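You operate a simulated robot arm through the tools that you are given. There is no shell and no other tool.

You are at the controls of a simulated robot arm. One attempt, no reset.

Task
Clamp the red lasted shoe on the lasting machine's post and leave it held.
Fine: shoe on the post, size selector at the shoe's size, post in; then the green lever to HOLD.
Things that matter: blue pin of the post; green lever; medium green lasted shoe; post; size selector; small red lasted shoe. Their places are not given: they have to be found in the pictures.

It is judged by the outcome, as a careful person would: the job done as asked, and still so three seconds after it is handed in. It fails if anything else is knocked over, pushed out of place, dropped, spilled or broken.

Robot
A 7-joint arm with a fingered hand, fixed in place. Base frame: the origin is at the foot of the arm, x ahead of it, y to its left, z up. Readings come in cm, rad, newtons and seconds.
Its first joint turns from -2.897 to 2.897 rad. Payload 4.7 kg.
The TCP is the grasp point between the finger pads, 3.6 cm short of the fingertips. In the tool frame z runs along the fingers and y along their closing line. Largest opening 12 cm; the body of the gripper starts 4.2 cm behind the TCP. The gripper is a hand of 5 fingers: y runs from the thumb to the fingers, the wrist lies at [-1.8, -12.2, -21] in the tool frame, and closing takes about 1.5 s.
Orientation is that of the tool frame in the base frame, as a unit quaternion [w, x, y, z]. With the fingers straight down and the wrist toward the robot, the tool's x, y and z point along [0, 1, 0], [1, 0, 0] and [0, 0, -1] of the base frame.

Tools
- The arm moves only by the tool move_arm. Its argument "plan" is one flat list of numbers, 7 for each row, row after row: the turn, a rotation vector about the tool's x, y, z in rad, then the shift along the tool's x, y, z in cm, then the finger opening in cm, from 0 to 12. In form: [rx, ry, rz, dx, dy, dz, jaw, rx, ry, rz, dx, dy, dz, jaw, ...]. A call has 1 to 20 rows; each row is the pose to reach, as a shift and turn from the pose commanded when the call began, along the tool's axes at that moment. A row lasts 0.2 s, in which the tool goes at most 5 cm and 0.15 rad; a call with a longer step from one row to the next is refused whole, and so is a gripper value outside its range. Where a pose cannot be reached the arm comes as near as it can. A force on the tool above 50 N (or 10 N above the force at the start of the call, whichever is more), or a blocked arm, ends the call early, and 0.2 s more pass. Each finger travels about 4.5 cm/s and halts on what it meets, pressing with about 31 N; the grip force reading is that of the motor and also rises with nothing between the fingers. The clock runs only during rows and for 0.2 s after the last one: add rows that repeat a pose to give the fingers time. The reply holds the time, the measured pose of the TCP, the force on the tool along the base axes, the opening and the grip force, in the units named above and with some noise, with the torque about the TCP (base axes, N m) and any sound that the robot's microphone picked up.
- Cameras (640 x 400 px; columns grow to the right, rows downward): "scene" is fixed at [4.96, 65.23, 148.08]; the picture's right is [-0.32, -0.95, 0.00], its down [-0.38, 0.13, -0.92] and it looks along [0.87, -0.30, -0.40] (base axes); focal length 220 px, centre (320, 200). "wrist" rides on the gripper at [7.3, -9.1, -14.3] in the tool frame; the picture's right is [-0.80, 0.28, -0.53], its down [-0.53, -0.73, 0.42] and it looks along [-0.27, 0.62, 0.74] (tool axes); focal length 234 px, centre (320, 200).
- camera(camera): a new picture of that camera. No time passes.
- hand_shape(shape): the hand has 5 fingers and takes this shape, open, in about a second: jaw (thumb against the fingers, like two jaws); tri (thumb and two fingers); tip (a fingertip pinch); poke (one finger out to press); point (the index stretched); flat (the hand flat); cup (the hand cupped); fist (a fist). The gripper value then closes the fingers along that shape, each until it touches; the sizes above hold for jaw. It gives what a move gives, with no picture.
- pixel_to_xyz(camera, pixels): for up to 12 pixels [column, row] of the newest picture of that camera ("zoom" is the newest enlarged one), the place [x, y, z] in the base frame of the surface seen there, good to about 0.2 cm. No time passes.
- close_up(camera, box): a new picture of the part [left, top, right, bottom] of that camera's present view, enlarged. No time passes.
- job_done(): hands the job in; it is judged then, once.

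Open the gripper and draw the arm clear of the work before you hand the job in, unless the task says otherwise.

The tools are called after "Emit:" as a command line: name --argument value ..., lists and objects as JSON in quotes. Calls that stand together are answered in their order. move_arm: Moves the arm, as the interface text tells. Its arguments: {"type":"object","properties":{"plan":{"type":"array","items":{"type":"number"}}},"required":["plan"]} The other tools are called the same way: hand_shape (shape) gives the hand a shape; camera (camera) takes a picture; pixel_to_xyz (camera, pixels) gives the place of the surface under pixels of a picture; close_up (camera, box) takes an enlarged picture of a part of a camera's view; job_done () hands the job in.

At the start:

```text
time: 0.0
position: [56.88, 20.87, 142.53]
tool_rot: [0.0, 0.707, 0.708, -0.001]
force: [0.1, -0.2, -1.5]
torque: [0.01, 0.03, -0.04]
width: 11.97
gripper_force: 0.1
shape: jaw
```

scene: 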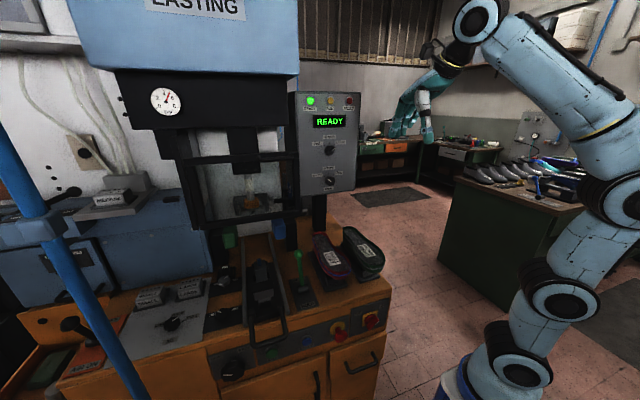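
wrist: 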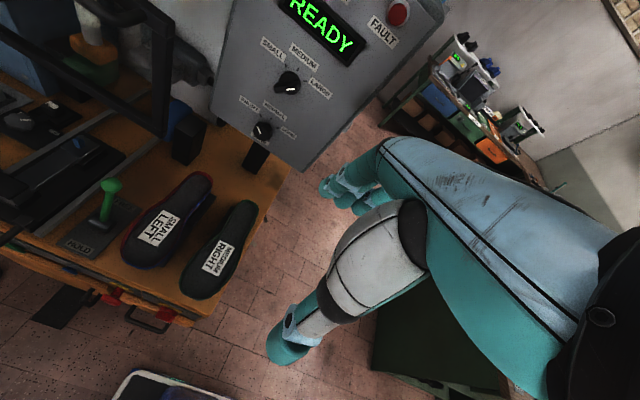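

The first pictures show the red shoe (about 330,258 in scene), the green shoe, the green lever near (298,265), and the knobs on the panel. I take close-ups to see the details.

Emit:
close_up --camera "scene" --box '[200, 200, 400, 325]'

Emit:
close_up --camera "wrist" --box '[0, 0, 320, 200]'

Emit:
close_up --camera "wrist" --box '[0, 120, 320, 320]'

Emit:
close_up --camera "scene" --box '[260, 80, 380, 200]'

```text
3.20 times, centred on (300, 262) of scene
```

zoom: 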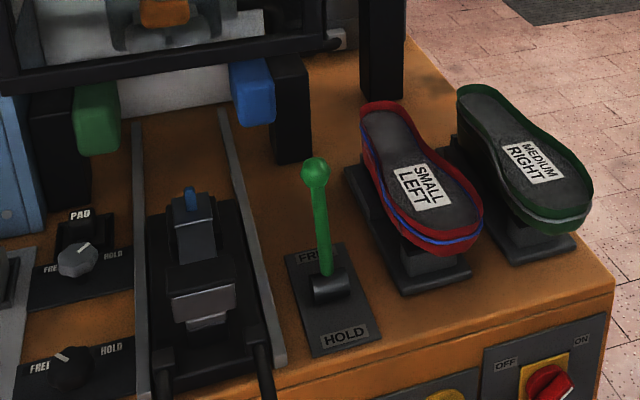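

```text
2.00 times, centred on (160, 100) of wrist
```

zoom: 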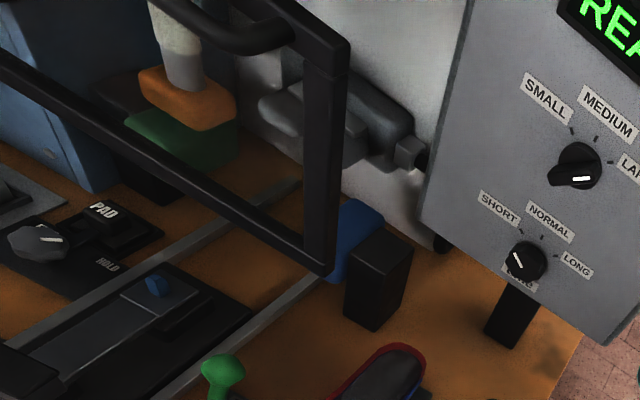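

```text
2.00 times, centred on (160, 220) of wrist
```

zoom: 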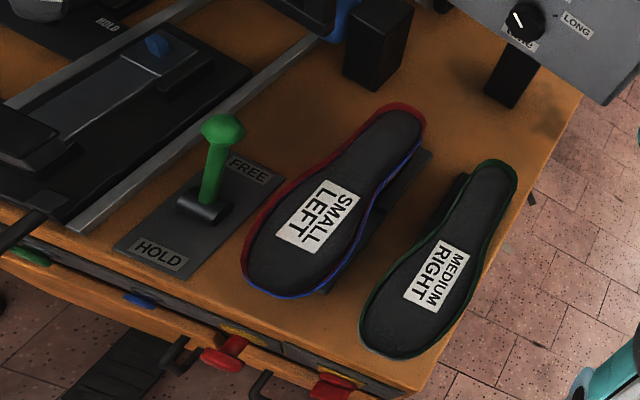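

```text
3.33 times, centred on (320, 140) of scene
```

zoom: 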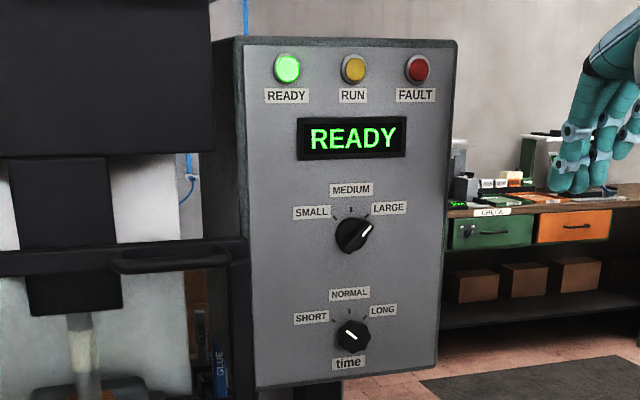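

The size selector points to LARGE now; the shoe is SMALL. I measure the places of the main parts from the scene picture.

Emit:
close_up --camera "scene" --box '[190, 230, 310, 350]'

Emit:
pixel_to_xyz --camera "scene" --pixels '[[298, 254], [301, 275], [320, 237], [332, 258], [345, 273], [355, 232], [365, 250], [378, 266], [259, 262], [260, 275], [263, 295], [306, 304]]'

Emit:
pixel_to_xyz --camera "wrist" --pixels '[[288, 84], [292, 90], [280, 85], [262, 131], [320, 120], [250, 100], [77, 143], [110, 186], [200, 180], [165, 230], [145, 255], [240, 210]]'

```text
3.33 times, centred on (250, 290) of scene
```

zoom: 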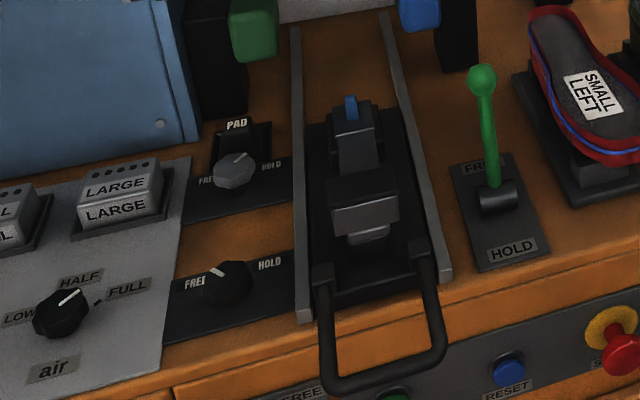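

```text
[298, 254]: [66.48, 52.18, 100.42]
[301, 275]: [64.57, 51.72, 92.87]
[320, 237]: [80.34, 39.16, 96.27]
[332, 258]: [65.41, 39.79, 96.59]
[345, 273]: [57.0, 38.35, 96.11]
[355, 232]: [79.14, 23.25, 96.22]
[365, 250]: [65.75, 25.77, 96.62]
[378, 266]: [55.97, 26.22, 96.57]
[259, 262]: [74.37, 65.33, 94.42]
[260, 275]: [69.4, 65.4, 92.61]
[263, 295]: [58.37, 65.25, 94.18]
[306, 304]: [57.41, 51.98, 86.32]
```

```text
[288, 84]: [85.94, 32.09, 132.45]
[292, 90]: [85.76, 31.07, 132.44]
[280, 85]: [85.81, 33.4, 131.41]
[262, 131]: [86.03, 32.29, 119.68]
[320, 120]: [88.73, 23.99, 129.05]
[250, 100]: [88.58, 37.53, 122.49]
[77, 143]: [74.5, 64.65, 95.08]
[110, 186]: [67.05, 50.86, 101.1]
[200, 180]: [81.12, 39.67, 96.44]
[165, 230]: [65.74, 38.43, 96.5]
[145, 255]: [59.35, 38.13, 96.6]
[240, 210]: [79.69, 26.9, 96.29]
```

I now query the machine's frame, the panel and the shoe edges, so that I know what I have to keep clear of.

Emit:
pixel_to_xyz --camera "scene" --pixels '[[60, 260], [110, 350], [190, 170], [300, 212], [220, 225], [240, 160], [250, 205], [245, 145], [228, 240], [279, 228], [291, 232], [160, 80]]'

Emit:
pixel_to_xyz --camera "scene" --pixels '[[350, 100], [350, 185], [296, 190], [320, 225], [243, 320], [283, 330], [255, 350], [246, 300], [277, 310], [285, 313], [247, 325], [270, 300]]'

Emit:
close_up --camera "scene" --box '[300, 220, 400, 290]'

Emit:
close_up --camera "scene" --box '[150, 60, 310, 260]'

```text
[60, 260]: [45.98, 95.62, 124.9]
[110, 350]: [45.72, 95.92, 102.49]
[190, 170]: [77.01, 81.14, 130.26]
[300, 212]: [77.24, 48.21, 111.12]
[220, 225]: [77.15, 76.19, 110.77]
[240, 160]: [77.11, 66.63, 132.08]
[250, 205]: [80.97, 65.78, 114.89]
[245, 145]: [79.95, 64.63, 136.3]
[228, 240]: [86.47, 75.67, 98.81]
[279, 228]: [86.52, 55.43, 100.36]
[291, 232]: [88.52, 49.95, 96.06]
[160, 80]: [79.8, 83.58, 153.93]
```

```text
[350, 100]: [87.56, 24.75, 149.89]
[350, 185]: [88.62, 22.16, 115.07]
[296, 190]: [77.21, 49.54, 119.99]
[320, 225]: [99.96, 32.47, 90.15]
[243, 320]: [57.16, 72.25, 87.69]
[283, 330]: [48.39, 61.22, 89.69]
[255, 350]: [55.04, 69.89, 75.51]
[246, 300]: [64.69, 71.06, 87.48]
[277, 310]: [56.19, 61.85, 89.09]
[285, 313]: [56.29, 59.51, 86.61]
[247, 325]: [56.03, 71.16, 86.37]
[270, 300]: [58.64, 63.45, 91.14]
```

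```text
5.71 times, centred on (350, 255) of scene
```

zoom: 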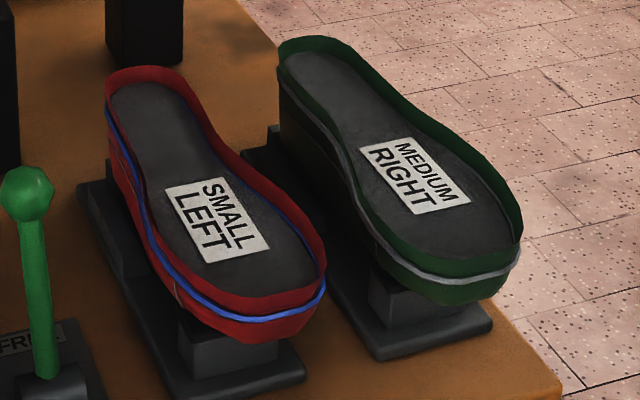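

```text
2.00 times, centred on (230, 160) of scene
```

zoom: 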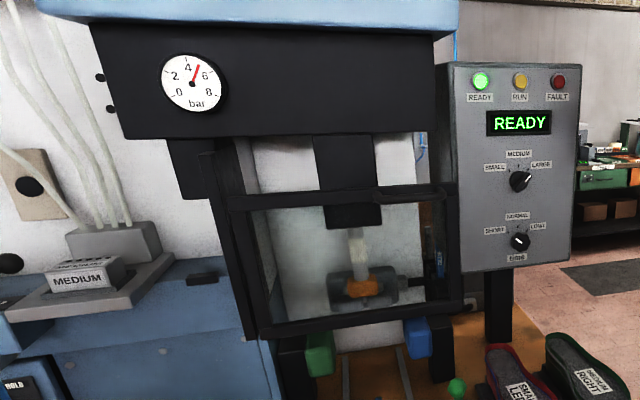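

The guard's bottom bar is at z≈111 in the plane x≈77, and the pin is near (74.4, 65.3, 94.4). I move the hand to the front of the shoes and tilt it forward, to see the shoe's stand from a low angle.

Emit:
move_arm --plan '[0, 0, 0, 1.5, -1, 3, 12, -0.05, 0, 0, 3, -2, 6.1, 12, -0.1, 0, 0, 4.5, -3, 9.1, 12, -0.15, 0, 0, 6, -4, 12.1, 12, -0.2, 0, 0, 7.5, -5, 15.2, 12, -0.25, 0, 0, 9, -6, 18.2, 12, -0.3, 0, 0, 10.5, -7, 21.2, 12, -0.35, 0, 0, 12, -8, 24.3, 12, -0.4, 0, 0, 13.5, -9, 27.3, 12, -0.45, 0, 0, 15, -10, 30.4, 12, -0.5, 0, 0, 16.5, -11, 33.4, 12, -0.55, 0, 0, 18, -12, 36.4, 12, -0.6, 0, 0, 19.5, -12.5, 39.5, 12, -0.6, 0, 0, 20.1, -12.9, 42.5, 12]'

Emit:
camera --camera "wrist"

Emit:
camera --camera "scene"

```text
time: 3.0
position: [43.83, 41.01, 100.05]
tool_rot: [0.21, 0.676, 0.675, 0.209]
force: [0.9, -0.2, 0.5]
torque: [0.01, 0.0, 0.03]
width: 11.96
gripper_force: 0.0
shape: jaw
```

```text
taken
```

wrist: 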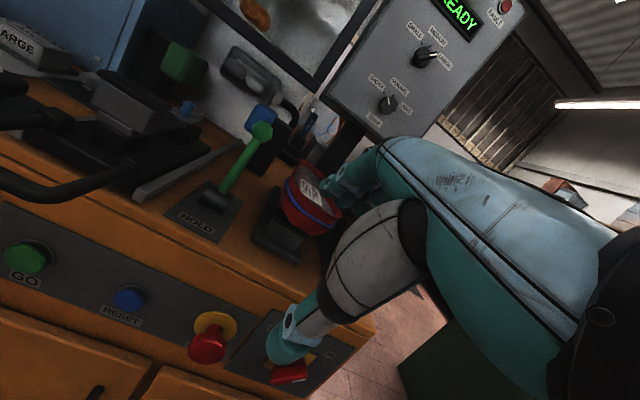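

```text
taken
```

scene: 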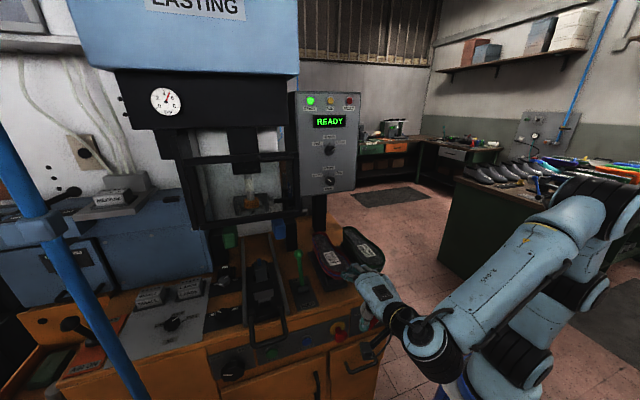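

The view is low now; the shoe stand is at about (285,220) and the post at (120,120). I enlarge both areas.

Emit:
close_up --camera "wrist" --box '[200, 110, 360, 270]'

Emit:
close_up --camera "wrist" --box '[0, 50, 240, 210]'

Emit:
close_up --camera "wrist" --box '[360, 20, 480, 120]'

```text
2.50 times, centred on (280, 190) of wrist
```

zoom: 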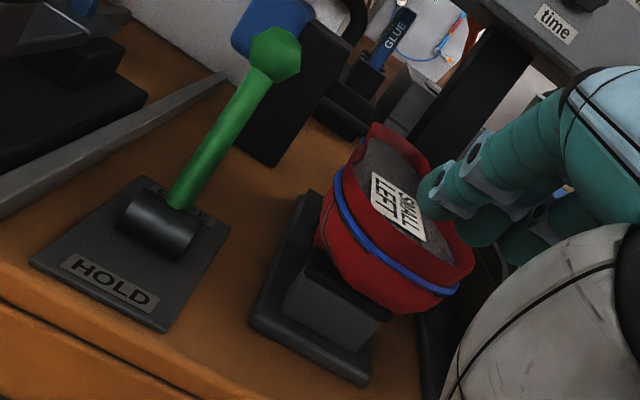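

```text
2.50 times, centred on (120, 130) of wrist
```

zoom: 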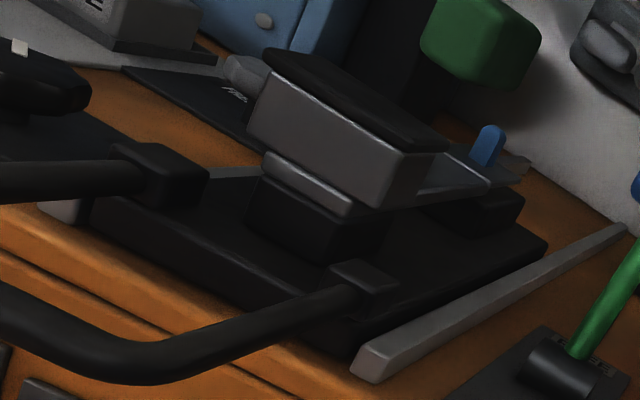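

```text
4.00 times, centred on (420, 70) of wrist
```

zoom: 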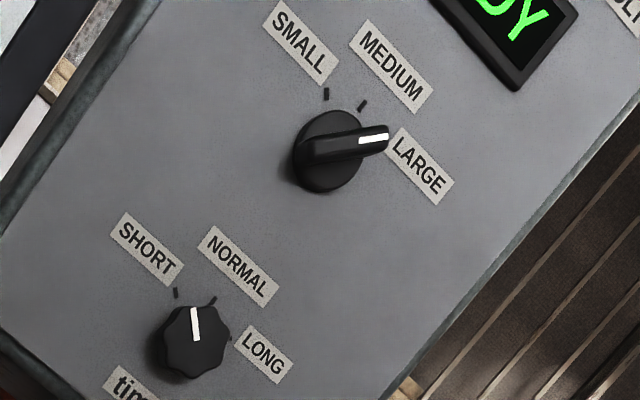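

I measure the post's parts in the wrist picture: toe rest, beam, pin, handle.

Emit:
close_up --camera "wrist" --box '[0, 50, 240, 210]'

Emit:
pixel_to_xyz --camera "zoom" --pixels '[[490, 135], [487, 158], [280, 60], [430, 140], [320, 100], [405, 160], [250, 120], [380, 210], [470, 190], [440, 180], [520, 180], [495, 128]]'

Emit:
pixel_to_xyz --camera "zoom" --pixels '[[160, 165], [355, 280], [150, 350], [50, 330], [100, 180], [20, 180], [280, 290], [300, 210], [365, 360], [600, 230], [570, 375], [635, 250]]'

Emit:
close_up --camera "wrist" --box '[220, 140, 340, 270]'

```text
2.50 times, centred on (120, 130) of wrist
```

zoom: 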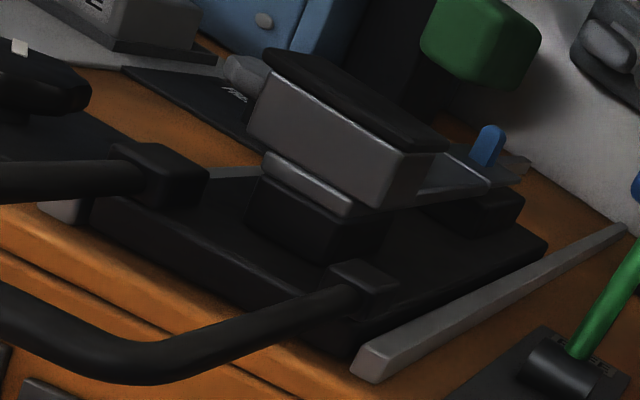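

```text
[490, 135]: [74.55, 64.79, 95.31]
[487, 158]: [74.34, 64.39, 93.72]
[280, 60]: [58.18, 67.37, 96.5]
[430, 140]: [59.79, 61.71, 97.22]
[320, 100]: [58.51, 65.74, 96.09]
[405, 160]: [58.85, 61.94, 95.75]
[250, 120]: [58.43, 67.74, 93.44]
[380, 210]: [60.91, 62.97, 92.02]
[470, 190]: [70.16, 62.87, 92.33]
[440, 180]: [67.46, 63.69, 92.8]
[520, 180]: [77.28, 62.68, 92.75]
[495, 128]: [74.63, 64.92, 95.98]
```

```text
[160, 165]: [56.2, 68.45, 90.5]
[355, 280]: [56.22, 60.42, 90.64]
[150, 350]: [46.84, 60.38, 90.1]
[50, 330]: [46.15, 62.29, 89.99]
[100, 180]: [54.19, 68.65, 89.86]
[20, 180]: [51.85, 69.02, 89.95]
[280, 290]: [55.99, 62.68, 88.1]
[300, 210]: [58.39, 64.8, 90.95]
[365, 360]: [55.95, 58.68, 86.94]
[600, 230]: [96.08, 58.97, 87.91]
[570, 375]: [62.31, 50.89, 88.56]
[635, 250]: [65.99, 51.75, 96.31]
```

```text
3.08 times, centred on (280, 205) of wrist
```

zoom: 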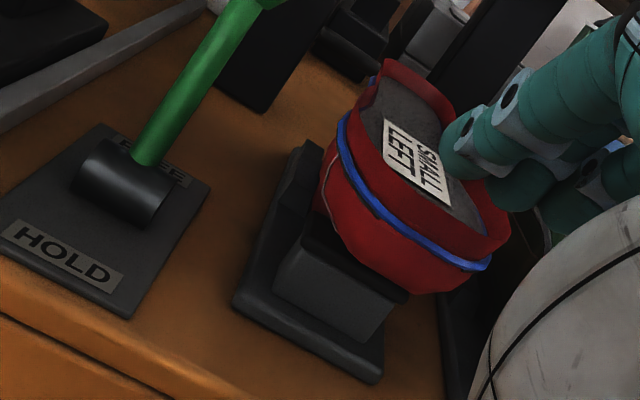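

I enlarge the red shoe and its stand strongly in the scene view, to see how it sits.

Emit:
close_up --camera "scene" --box '[305, 225, 355, 290]'

Emit:
pixel_to_xyz --camera "zoom" --pixels '[[320, 200], [200, 100], [240, 150], [180, 150], [190, 220], [230, 260], [260, 300], [350, 340], [400, 330], [270, 370], [160, 200], [300, 80]]'

```text
6.15 times, centred on (330, 258) of scene
```

zoom: 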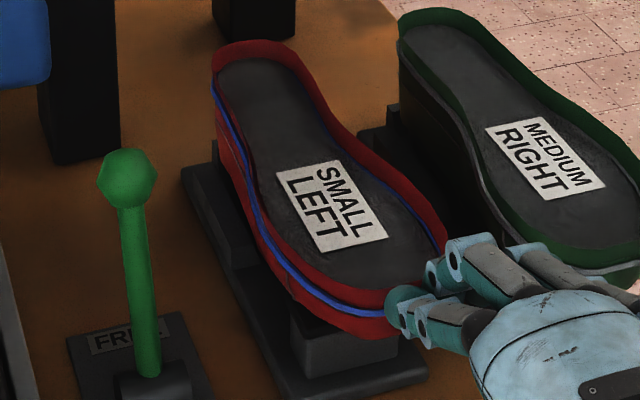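

```text
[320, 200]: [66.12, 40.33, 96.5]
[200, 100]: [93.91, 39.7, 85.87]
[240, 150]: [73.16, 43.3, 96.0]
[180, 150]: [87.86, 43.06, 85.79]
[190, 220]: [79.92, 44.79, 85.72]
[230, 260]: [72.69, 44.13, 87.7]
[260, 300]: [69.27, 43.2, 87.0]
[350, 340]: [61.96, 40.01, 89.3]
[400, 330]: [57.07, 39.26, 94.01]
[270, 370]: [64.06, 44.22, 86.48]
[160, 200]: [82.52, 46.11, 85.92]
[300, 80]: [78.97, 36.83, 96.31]
```

I sample the sole's edge points of both shoes.

Emit:
pixel_to_xyz --camera "zoom" --pixels '[[260, 44], [218, 62], [218, 85], [238, 140], [256, 200], [285, 270], [330, 310], [385, 318], [438, 255], [400, 190], [345, 130], [310, 70]]'

Emit:
pixel_to_xyz --camera "zoom" --pixels '[[405, 30], [420, 70], [450, 110], [470, 150], [490, 210], [530, 240], [580, 265], [630, 250], [630, 170], [560, 100], [480, 20], [455, 10]]'

Emit:
camera --camera "wrist"

```text
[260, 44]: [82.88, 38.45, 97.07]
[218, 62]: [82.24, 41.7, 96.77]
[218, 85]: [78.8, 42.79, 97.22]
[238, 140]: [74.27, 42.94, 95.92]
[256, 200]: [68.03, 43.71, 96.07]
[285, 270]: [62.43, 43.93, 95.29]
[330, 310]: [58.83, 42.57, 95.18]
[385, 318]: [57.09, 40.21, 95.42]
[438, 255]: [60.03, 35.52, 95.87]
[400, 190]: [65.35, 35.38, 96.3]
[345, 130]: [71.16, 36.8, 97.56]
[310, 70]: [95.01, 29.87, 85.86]
```

```text
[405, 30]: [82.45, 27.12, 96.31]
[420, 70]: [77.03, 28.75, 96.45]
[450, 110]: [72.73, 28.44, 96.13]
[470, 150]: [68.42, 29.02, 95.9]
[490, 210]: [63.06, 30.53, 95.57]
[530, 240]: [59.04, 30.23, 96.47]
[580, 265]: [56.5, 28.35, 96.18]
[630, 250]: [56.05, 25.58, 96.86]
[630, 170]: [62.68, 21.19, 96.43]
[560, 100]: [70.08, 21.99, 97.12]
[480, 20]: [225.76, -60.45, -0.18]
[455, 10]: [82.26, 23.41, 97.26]
```

```text
taken
```

wrist: 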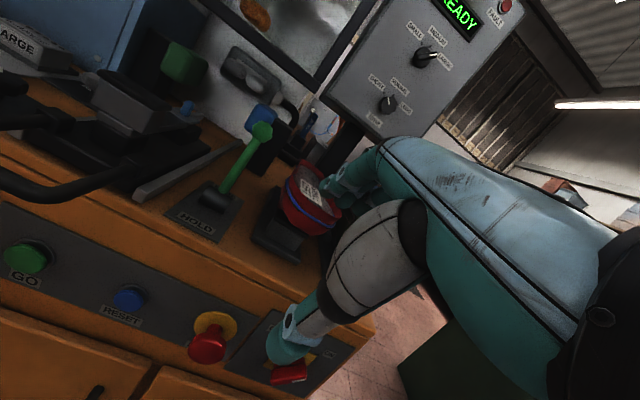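

The red shoe reads SMALL and lies from x≈56 to 83, y≈35.4 to 44, with its sole at z≈97. I do the size selector first while the hand is empty: I bring the hand before the panel with the fingers pointing forward.

Emit:
move_arm --plan '[-0.081, 0, 0, -0.92, 2.84, -0.88, 12, -0.162, 0, 0, -1.83, 5.68, -1.77, 12, -0.243, 0, 0, -2.75, 8.53, -2.65, 12, -0.324, 0, 0, -3.67, 11.37, -3.53, 12, -0.405, 0, 0, -4.58, 14.21, -4.42, 12, -0.486, 0, 0, -5.5, 17.05, -5.3, 12, -0.566, 0, 0, -6.42, 19.89, -6.18, 12, -0.647, 0, 0, -7.33, 22.73, -7.07, 12, -0.728, 0, 0, -8.25, 25.58, -7.95, 12, -0.809, 0, 0, -9.17, 28.42, -8.83, 12, -0.89, 0, 0, -10.08, 31.26, -9.72, 12, -0.971, 0, 0, -11, 34.1, -10.6, 12]'

Emit:
camera --camera "wrist"

Emit:
camera --camera "scene"

```text
time: 5.6
position: [66.14, 29.98, 128.02]
tool_rot: [0.501, 0.499, 0.5, 0.5]
force: [0.5, 0.0, 0.4]
torque: [0.01, -0.02, -0.01]
width: 11.95
gripper_force: 0.0
shape: jaw
```

```text
taken
```

wrist: 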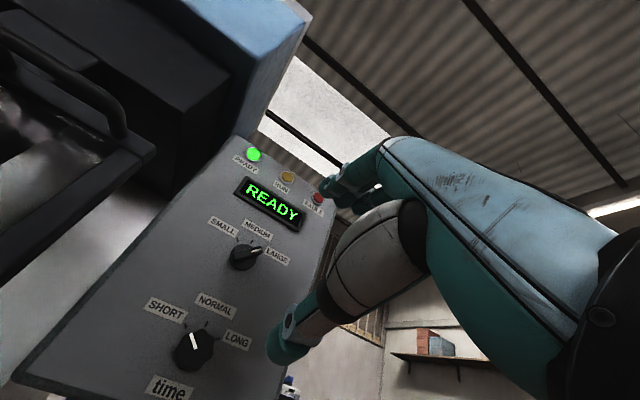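

```text
taken
```

scene: 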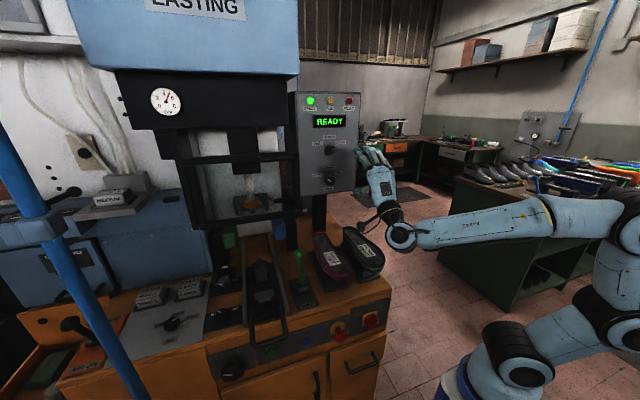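

The selector is at (243,256) in the wrist picture. I enlarge it and measure its bar and the panel face.

Emit:
close_up --camera "wrist" --box '[200, 210, 300, 280]'

Emit:
pixel_to_xyz --camera "zoom" --pixels '[[260, 280], [320, 265], [350, 245], [300, 265], [240, 280], [270, 260], [380, 210], [200, 330], [330, 300], [180, 250], [420, 320], [360, 235]]'

Emit:
close_up --camera "scene" --box '[310, 125, 360, 165]'

```text
5.71 times, centred on (250, 245) of wrist
```

zoom: 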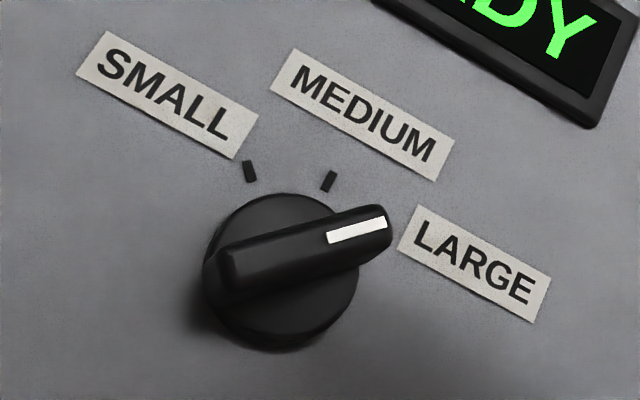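

```text
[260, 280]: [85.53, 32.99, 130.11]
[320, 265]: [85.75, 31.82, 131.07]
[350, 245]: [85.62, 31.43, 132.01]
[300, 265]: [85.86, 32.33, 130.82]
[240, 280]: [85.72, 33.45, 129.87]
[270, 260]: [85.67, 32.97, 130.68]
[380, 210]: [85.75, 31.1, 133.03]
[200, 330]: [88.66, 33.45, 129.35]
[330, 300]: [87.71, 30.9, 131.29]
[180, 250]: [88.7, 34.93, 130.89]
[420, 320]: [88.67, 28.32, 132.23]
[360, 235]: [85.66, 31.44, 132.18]
```

```text
10.00 times, centred on (335, 145) of scene
```

zoom: 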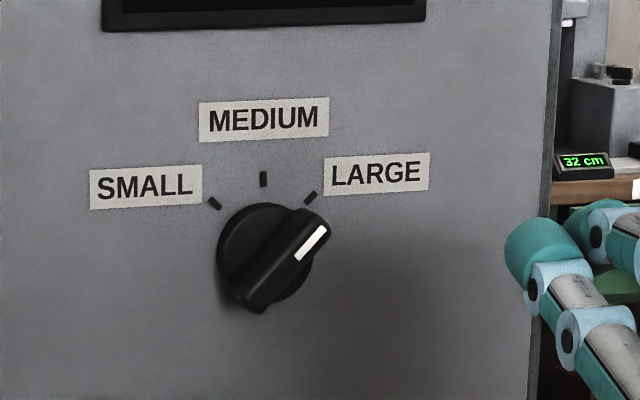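

The selector bar's centre is near (32.3, 131.4) with its front at x≈85.7, pointing 45° to the right at LARGE. I roll the hand 45° so it closes across the bar, and stop short of it.

Emit:
move_arm --plan '[0, 0, -0.131, 0.4, 0.6, 1.8, 12, 0, 0, -0.262, 0.8, 1.1, 3.6, 12, 0, 0, -0.393, 1.2, 1.7, 5.4, 12, 0, 0, -0.524, 1.6, 2.3, 7.2, 12, 0, 0, -0.655, 2.0, 2.8, 9, 12, 0, 0, -0.785, 2.3, 3.4, 10.9, 12, 0, 0, -0.785, 2.3, 3.4, 10.9, 8]'

Emit:
camera --camera "wrist"

Emit:
close_up --camera "scene" --box '[290, 90, 420, 200]'

```text
time: 7.2
position: [76.85, 31.93, 132.07]
tool_rot: [0.655, 0.271, 0.651, 0.273]
force: [-2.4, -1.7, 3.4]
torque: [-0.04, 0.24, 0.07]
width: 8.54
gripper_force: 0.1
shape: jaw
```

```text
taken
```

wrist: 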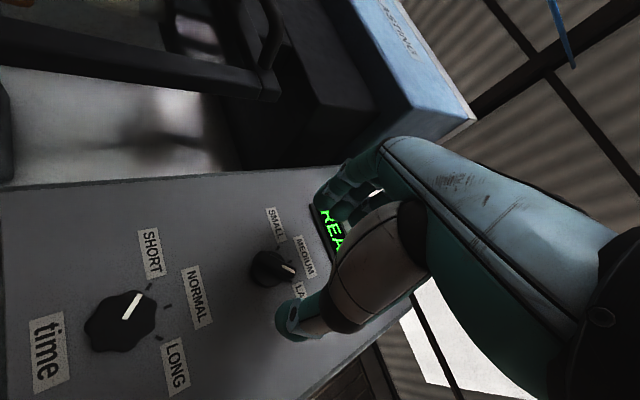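

```text
3.64 times, centred on (355, 145) of scene
```

zoom: 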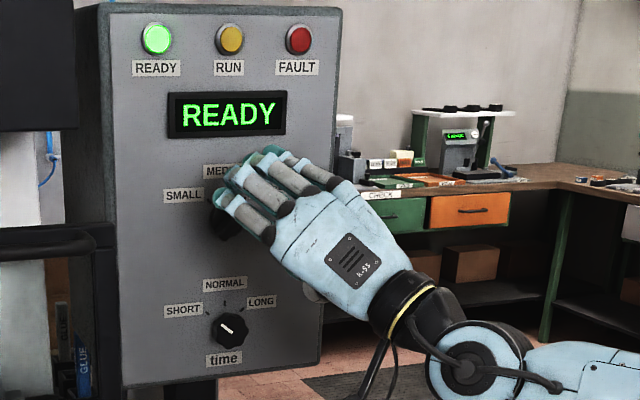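

The reading is a bit off the commanded pose, so I hold one step to see whether it settles or something touches.

Emit:
move_arm --plan '[0, 0, 0, 0, 0, 0, 8, 0, 0, 0, 0, 0, 0, 8]'

Emit:
close_up --camera "wrist" --box '[220, 130, 440, 350]'

Emit:
close_up --camera "scene" --box '[310, 120, 370, 165]'

```text
time: 7.8
position: [76.92, 32.19, 131.48]
tool_rot: [0.653, 0.27, 0.653, 0.271]
force: [-0.3, 1.6, 0.1]
torque: [-0.03, 0.0, 0.03]
width: 7.99
gripper_force: 0.0
shape: jaw
```

```text
1.82 times, centred on (330, 240) of wrist
```

zoom: 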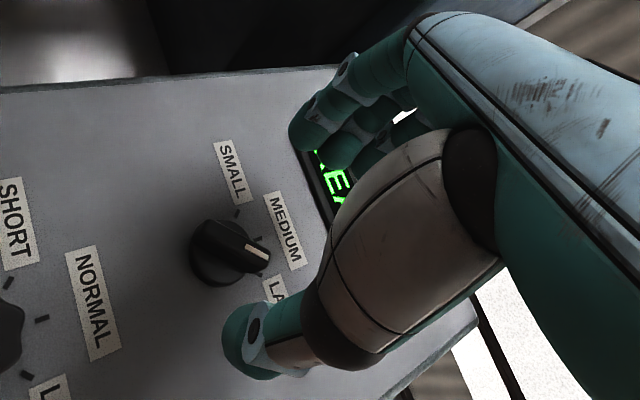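

```text
8.89 times, centred on (340, 142) of scene
```

zoom: 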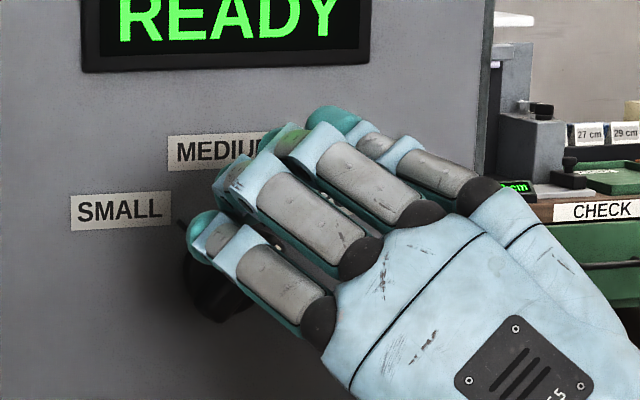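

It settled free of contact, with the bar between thumb and fingers. I advance so that the fingertips flank the bar.

Emit:
move_arm --plan '[0, 0, 0, 0.1, 0, 2, 8, 0, 0, 0, 0.1, 0, 4, 8, 0, 0, 0, 0.1, 0, 5.5, 8, 0, 0, 0, 0.1, 0, 6.5, 8, 0, 0, 0, 0.1, 0, 6.5, 7]'

Emit:
close_up --camera "wrist" --box '[220, 130, 440, 350]'

Emit:
close_up --camera "scene" --box '[310, 120, 370, 165]'

```text
time: 9.0
position: [83.04, 33.39, 131.55]
tool_rot: [0.653, 0.275, 0.654, 0.267]
force: [-0.1, -0.2, 0.0]
torque: [0.01, -0.02, 0.01]
width: 7.04
gripper_force: 0.0
shape: jaw
out of reach, approached as far as the arm can: row 3, 4, 5
```

```text
1.82 times, centred on (330, 240) of wrist
```

zoom: 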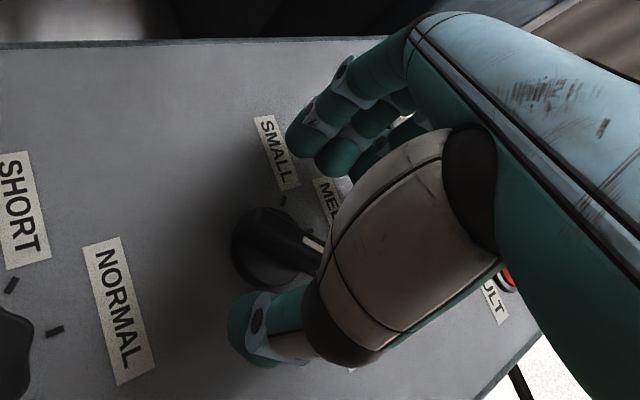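

```text
8.89 times, centred on (340, 142) of scene
```

zoom: 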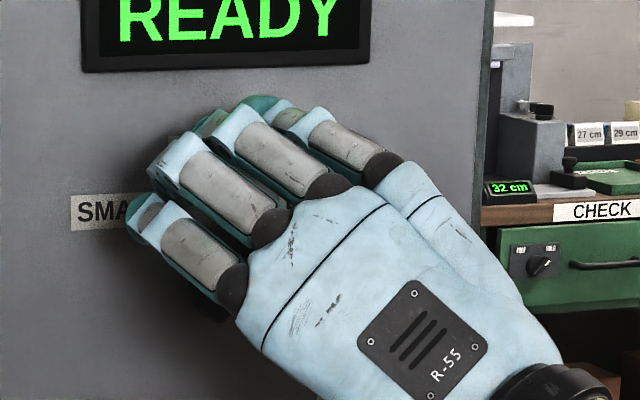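

The arm reports that the last few centimetres were out of reach in this roll, so twisting here would be unreliable. I draw back and try the "poke" shape, to push the bar round with one finger instead.

Emit:
move_arm --plan '[0, 0, 0, 0, 0, -2, 7, 0, 0, 0, 0, 0, -4.5, 8, 0, 0, 0, 0, 0, -7, 10, 0, 0, 0, 0, 0, -9, 12, 0, 0, 0, 0, 0, -9, 12]'

Emit:
hand_shape --shape "poke"

Emit:
camera --camera "wrist"

Emit:
close_up --camera "scene" --box '[310, 110, 410, 200]'

```text
time: 10.2
position: [73.94, 32.95, 131.72]
tool_rot: [0.653, 0.27, 0.654, 0.27]
force: [0.9, -1.3, -0.6]
torque: [0.0, 0.01, 0.0]
width: 11.95
gripper_force: 0.1
shape: jaw
```

```text
time: 11.1
position: [73.95, 33.15, 131.6]
tool_rot: [0.653, 0.27, 0.654, 0.271]
force: [-0.8, 0.7, 0.4]
torque: [-0.01, 0.02, 0.01]
width: 0.03
gripper_force: 0.2
shape: poke
```

```text
taken
```

wrist: 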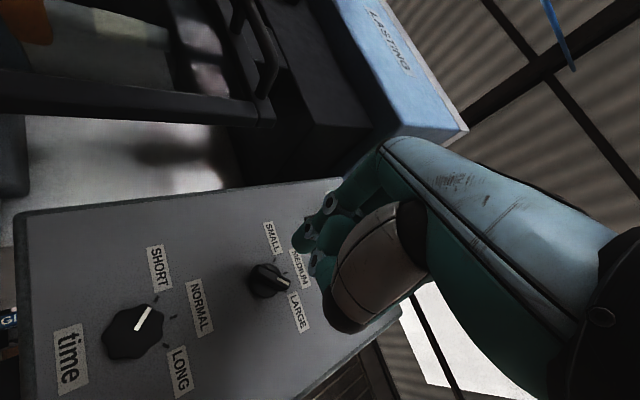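

```text
4.44 times, centred on (360, 155) of scene
```

zoom: 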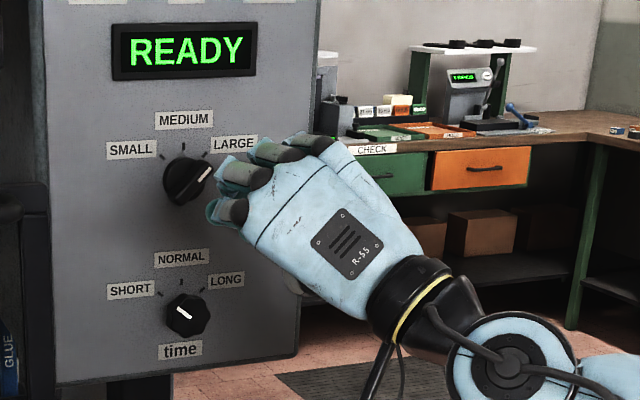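

The reply gives width 0.03 in poke; I enlarge the hand to see which finger is out.

Emit:
close_up --camera "wrist" --box '[260, 150, 460, 350]'

Emit:
close_up --camera "scene" --box '[340, 130, 390, 165]'

```text
2.00 times, centred on (360, 250) of wrist
```

zoom: 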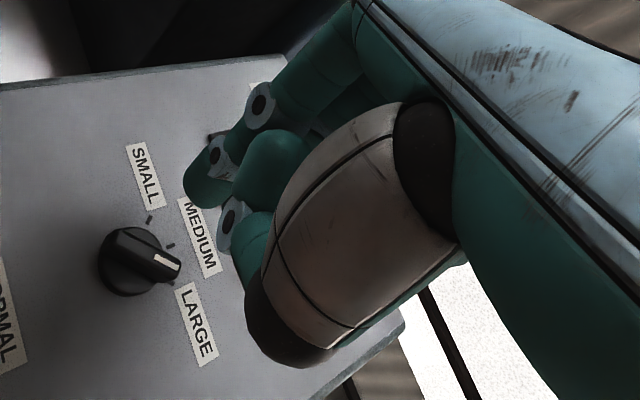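

```text
11.43 times, centred on (365, 148) of scene
```

zoom: 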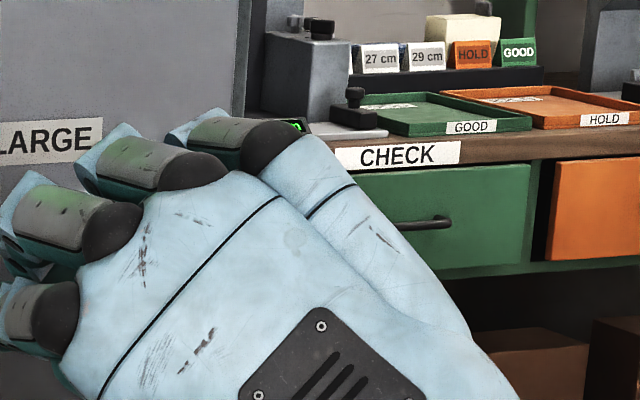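

In poke the index is only half out. I try "point", which stretches the index.

Emit:
hand_shape --shape "point"

Emit:
close_up --camera "wrist" --box '[220, 130, 440, 350]'

Emit:
close_up --camera "scene" --box '[310, 110, 400, 180]'

```text
time: 12.0
position: [74.01, 33.01, 131.64]
tool_rot: [0.653, 0.27, 0.654, 0.271]
force: [0.0, 0.9, -0.1]
torque: [-0.01, 0.0, -0.01]
width: 0.0
gripper_force: 0.0
shape: point
```

```text
1.82 times, centred on (330, 240) of wrist
```

zoom: 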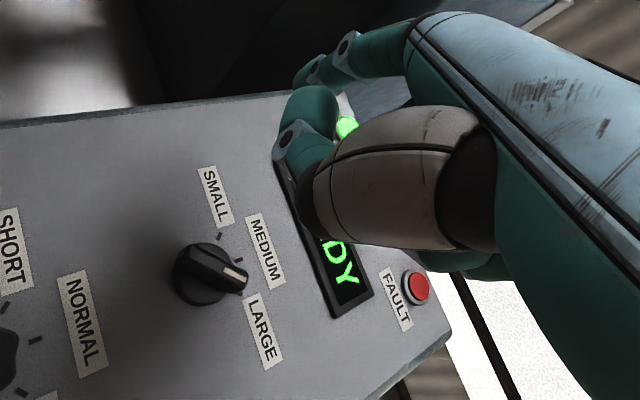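

```text
5.71 times, centred on (355, 145) of scene
```

zoom: 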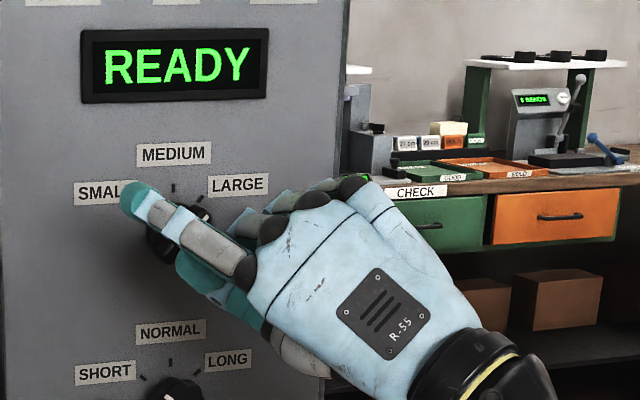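

In "point" the index is fully stretched. I measure where its tip is, from the scene zoom.

Emit:
pixel_to_xyz --camera "zoom" --pixels '[[128, 195], [140, 200], [160, 215], [190, 232], [215, 250], [245, 265], [280, 225], [132, 205], [200, 280], [145, 185]]'

```text
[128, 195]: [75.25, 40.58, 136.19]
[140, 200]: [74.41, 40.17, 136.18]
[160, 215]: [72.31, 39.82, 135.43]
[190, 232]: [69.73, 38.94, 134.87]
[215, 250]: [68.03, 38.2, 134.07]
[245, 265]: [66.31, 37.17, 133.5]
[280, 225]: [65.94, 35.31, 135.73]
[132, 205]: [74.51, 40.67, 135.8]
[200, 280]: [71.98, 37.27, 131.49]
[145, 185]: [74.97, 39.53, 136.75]
```

The index tip is about (1.9, 8.0, 1.5) from the TCP in tool axes. I roll the hand back to upright (no roll), lower it to the right of the selector, and test the forward reach there.

Emit:
move_arm --plan '[0, 0, 0.131, 0.13, -1.31, 0.3, 0, 0, 0, 0.262, 0.26, -2.62, 0.6, 0, 0, 0, 0.393, 0.39, -3.93, 1, 0, 0, 0, 0.524, 0.52, -5.23, 1.5, 0, 0, 0, 0.655, 0.65, -6.54, 2.5, 0, 0, 0, 0.785, 0.78, -7.85, 4, 0, 0, 0, 0.785, 0.78, -7.85, 4, 0]'

Emit:
camera --camera "wrist"

Emit:
close_up --camera "scene" --box '[310, 110, 400, 180]'

```text
time: 13.6
position: [77.96, 28.24, 125.42]
tool_rot: [0.5, 0.501, 0.499, 0.5]
force: [-0.2, 0.7, -0.7]
torque: [0.02, -0.03, 0.02]
width: 0.0
gripper_force: 0.1
shape: point
```

```text
taken
```

wrist: 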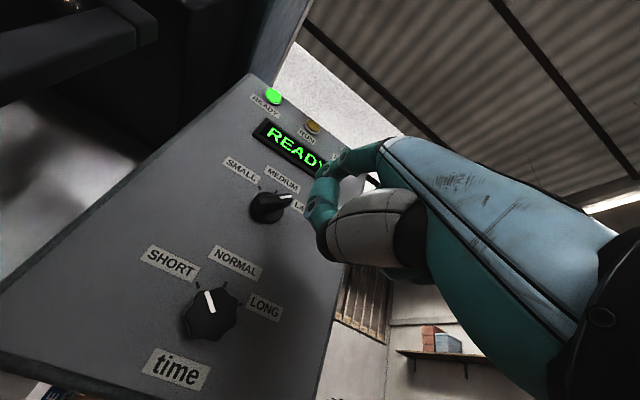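

```text
5.71 times, centred on (355, 145) of scene
```

zoom: 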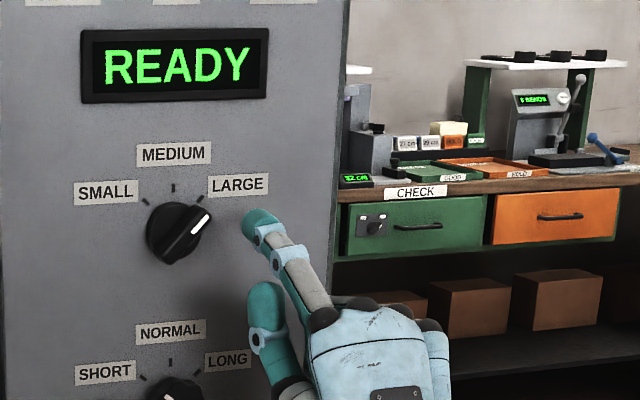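

The index is now at (260,225) in the zoom, right of the bar at (180,230). I measure its tip and the bar.

Emit:
pixel_to_xyz --camera "zoom" --pixels '[[248, 222], [260, 228], [258, 212], [272, 240], [300, 270], [265, 300], [255, 320], [270, 350], [200, 220], [165, 255], [210, 215], [185, 230]]'

Emit:
close_up --camera "wrist" --box '[220, 140, 380, 280]'

```text
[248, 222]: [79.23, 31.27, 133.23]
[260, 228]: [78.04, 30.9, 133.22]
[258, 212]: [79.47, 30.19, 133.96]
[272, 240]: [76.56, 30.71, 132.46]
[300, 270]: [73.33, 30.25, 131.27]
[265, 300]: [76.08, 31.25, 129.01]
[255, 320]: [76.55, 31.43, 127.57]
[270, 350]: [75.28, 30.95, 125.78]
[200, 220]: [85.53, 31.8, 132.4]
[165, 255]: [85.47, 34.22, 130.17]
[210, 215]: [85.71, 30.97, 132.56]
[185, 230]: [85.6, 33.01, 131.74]
```

```text
2.86 times, centred on (300, 210) of wrist
```

zoom: 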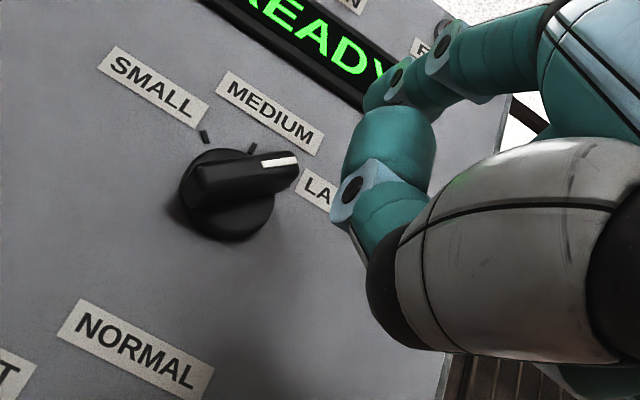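

The bar must be pushed from its lower right side towards the upper left. I lower the index to the lower right of the bar's upper arm and advance so its tip overlaps the bar by about 1.3 cm.

Emit:
move_arm --plan '[0, 0, 0, -0.6, -2.4, 0, 0, 0, 0, 0, -0.6, -2.4, 2, 0, 0, 0, 0, -0.6, -2.4, 4, 0, 0, 0, 0, -0.6, -2.4, 6, 0, 0, 0, 0, -0.6, -2.4, 7.2, 0, 0, 0, 0, -0.6, -2.4, 7.2, 0]'

Emit:
close_up --camera "wrist" --box '[220, 140, 380, 280]'

Emit:
close_up --camera "scene" --box '[310, 120, 370, 165]'

```text
time: 15.0
position: [85.19, 27.59, 123.1]
tool_rot: [0.499, 0.501, 0.501, 0.499]
force: [0.1, -0.2, -1.0]
torque: [0.0, -0.01, 0.01]
width: 0.0
gripper_force: 0.2
shape: point
```

```text
2.86 times, centred on (300, 210) of wrist
```

zoom: 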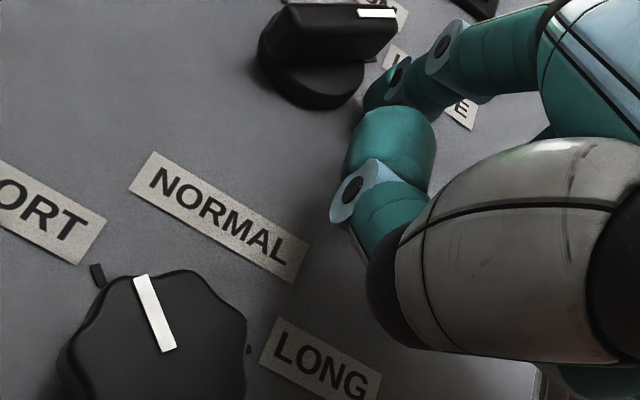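

```text
8.89 times, centred on (340, 142) of scene
```

zoom: 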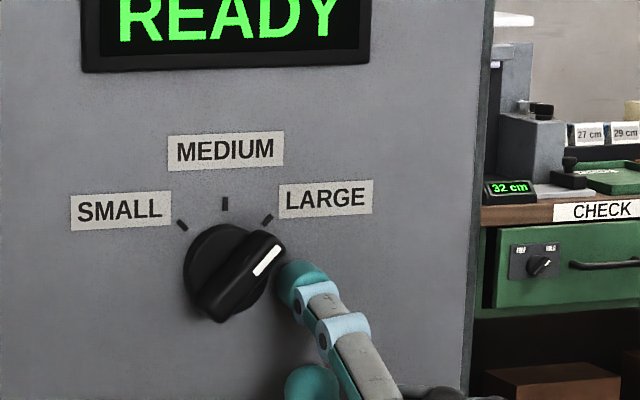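

The index tip sits at the lower right of the bar, without contact. I sweep it along an arc about the selector's centre, first as far as MEDIUM, and check.

Emit:
move_arm --plan '[0, 0, 0, 0.4, 0.35, 0, 0, 0, 0, 0, 0.76, 0.64, 0, 0, 0, 0, 0, 0.82, 1.0, 0, 0, 0, 0, 0, 0.91, 1.37, 0, 0, 0, 0, 0, 1.1, 1.7, 0, 0, 0, 0, 0, 1.35, 2.0, 0, 0, 0, 0, 0, 1.35, 2.0, 0, 0]'

Emit:
close_up --camera "scene" --box '[310, 120, 370, 165]'

Emit:
close_up --camera "wrist" --box '[220, 80, 380, 220]'

```text
time: 16.6
position: [85.17, 28.97, 125.2]
tool_rot: [0.5, 0.5, 0.5, 0.5]
force: [0.6, -1.6, -0.5]
torque: [0.11, 0.06, -0.03]
width: 11.41
gripper_force: 0.1
shape: point
```

```text
8.89 times, centred on (340, 142) of scene
```

zoom: 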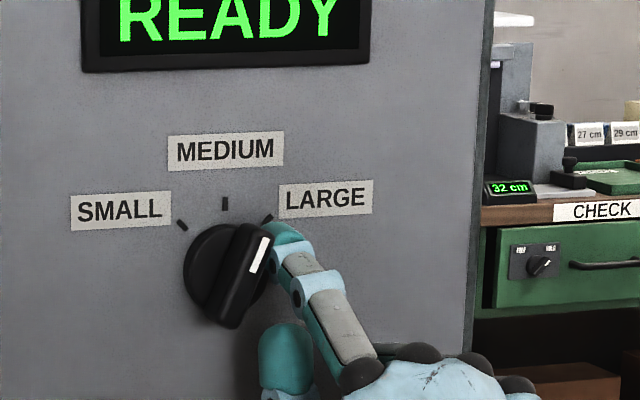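

```text
2.86 times, centred on (300, 150) of wrist
```

zoom: 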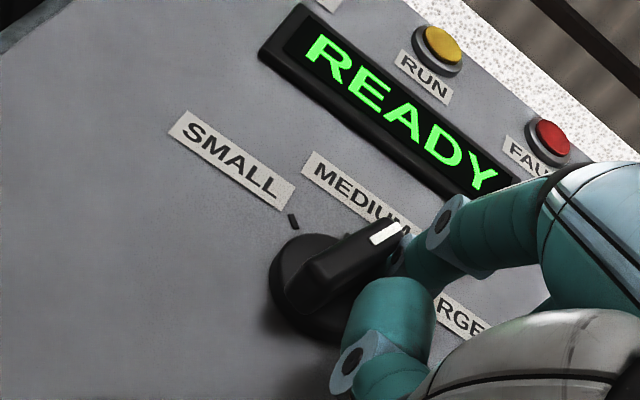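

The bar has turned to about 20° right of MEDIUM and the force is small. I go on along the arc past MEDIUM and look again.

Emit:
move_arm --plan '[0, 0, 0, 0.3, 0.2, 0, 0, 0, 0, 0, 0.62, 0.35, 0, 0, 0, 0, 0, 0.98, 0.42, 0, 0, 0, 0, 0, 1.33, 0.45, 0, 0, 0, 0, 0, 1.33, 0.45, 0, 0]'

Emit:
close_up --camera "scene" --box '[310, 120, 370, 165]'

Emit:
close_up --camera "wrist" --box '[220, 80, 380, 220]'

```text
time: 17.8
position: [85.08, 30.08, 125.81]
tool_rot: [0.5, 0.5, 0.5, 0.5]
force: [0.5, -4.3, 0.1]
torque: [0.29, -0.05, 0.0]
width: 11.42
gripper_force: 0.1
shape: point
```

```text
8.89 times, centred on (340, 142) of scene
```

zoom: 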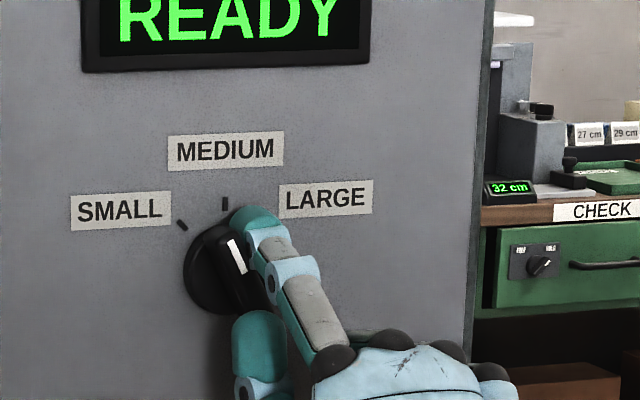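

```text
2.86 times, centred on (300, 150) of wrist
```

zoom: 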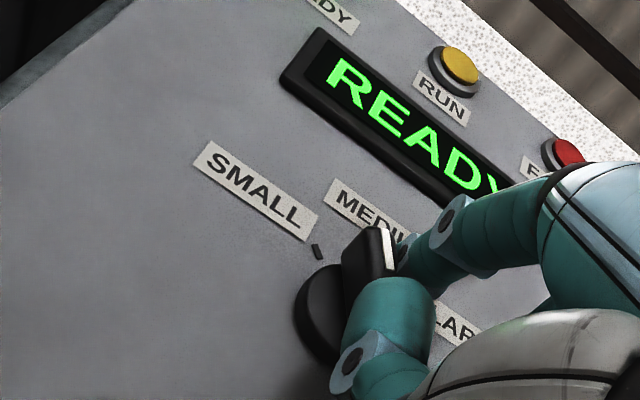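

The bar is now a bit left of MEDIUM (about −20°). The thumb seems near the bar's tail, so I measure both.

Emit:
close_up --camera "scene" --box '[322, 135, 352, 160]'

Emit:
pixel_to_xyz --camera "zoom" --pixels '[[290, 140], [320, 180], [330, 240], [310, 290], [360, 290], [340, 360], [340, 90], [360, 80], [380, 130], [220, 200], [300, 120], [340, 270]]'

```text
16.00 times, centred on (337, 148) of scene
```

zoom: 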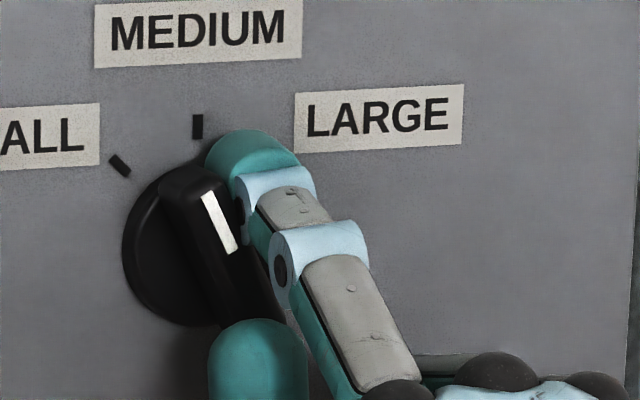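

```text
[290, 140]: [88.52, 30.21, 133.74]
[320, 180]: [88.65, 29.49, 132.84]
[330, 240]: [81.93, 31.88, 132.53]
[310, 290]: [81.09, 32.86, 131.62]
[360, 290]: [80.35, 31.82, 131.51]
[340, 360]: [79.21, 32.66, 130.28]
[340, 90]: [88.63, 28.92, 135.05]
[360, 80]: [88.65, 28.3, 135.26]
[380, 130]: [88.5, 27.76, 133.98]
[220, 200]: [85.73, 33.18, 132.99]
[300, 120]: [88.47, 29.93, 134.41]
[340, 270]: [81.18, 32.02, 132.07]
```

I push the bar the rest of the way to the SMALL mark, in small steps left and slightly down.

Emit:
move_arm --plan '[0, 0, 0, 0.3, -0.03, 0, 0, 0, 0, 0, 0.65, -0.15, 0, 0, 0, 0, 0, 0.85, -0.25, 0, 0, 0, 0, 0, 0.85, -0.25, 0, 0]'

Emit:
close_up --camera "scene" --box '[322, 135, 352, 160]'

```text
time: 18.8
position: [85.21, 30.97, 125.46]
tool_rot: [0.5, 0.5, 0.5, 0.5]
force: [0.7, -9.4, 4.1]
torque: [0.67, 0.07, -0.06]
width: 11.42
gripper_force: 0.0
shape: point
```

```text
16.00 times, centred on (337, 148) of scene
```

zoom: 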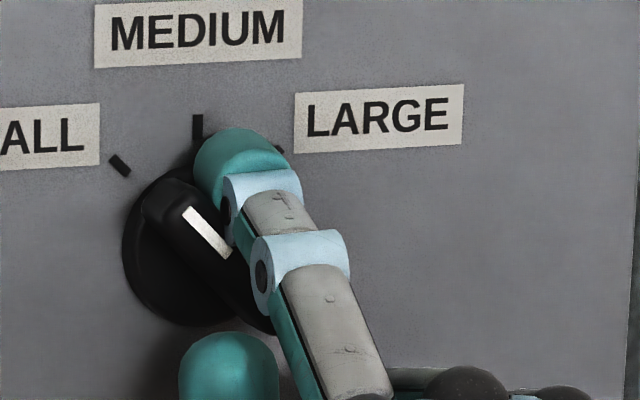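

The bar's mark now slopes about 43° to the left, and the force rose to about 10 N, as at an end stop. I push a trifle more to be sure, then look.

Emit:
move_arm --plan '[0, 0, 0, 0.12, -0.12, 0, 0, 0, 0, 0, 0.22, -0.22, 0, 0, 0, 0, 0, 0.22, -0.22, 0, 0]'

Emit:
close_up --camera "scene" --box '[322, 135, 352, 160]'

```text
time: 19.6
position: [85.14, 31.22, 125.23]
tool_rot: [0.5, 0.5, 0.499, 0.5]
force: [-4.1, -9.1, 5.2]
torque: [0.79, -0.3, -0.03]
width: 11.38
gripper_force: 0.1
shape: point
```

```text
16.00 times, centred on (337, 148) of scene
```

zoom: 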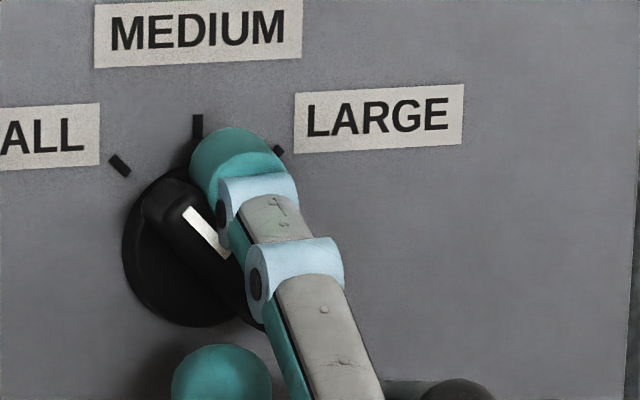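

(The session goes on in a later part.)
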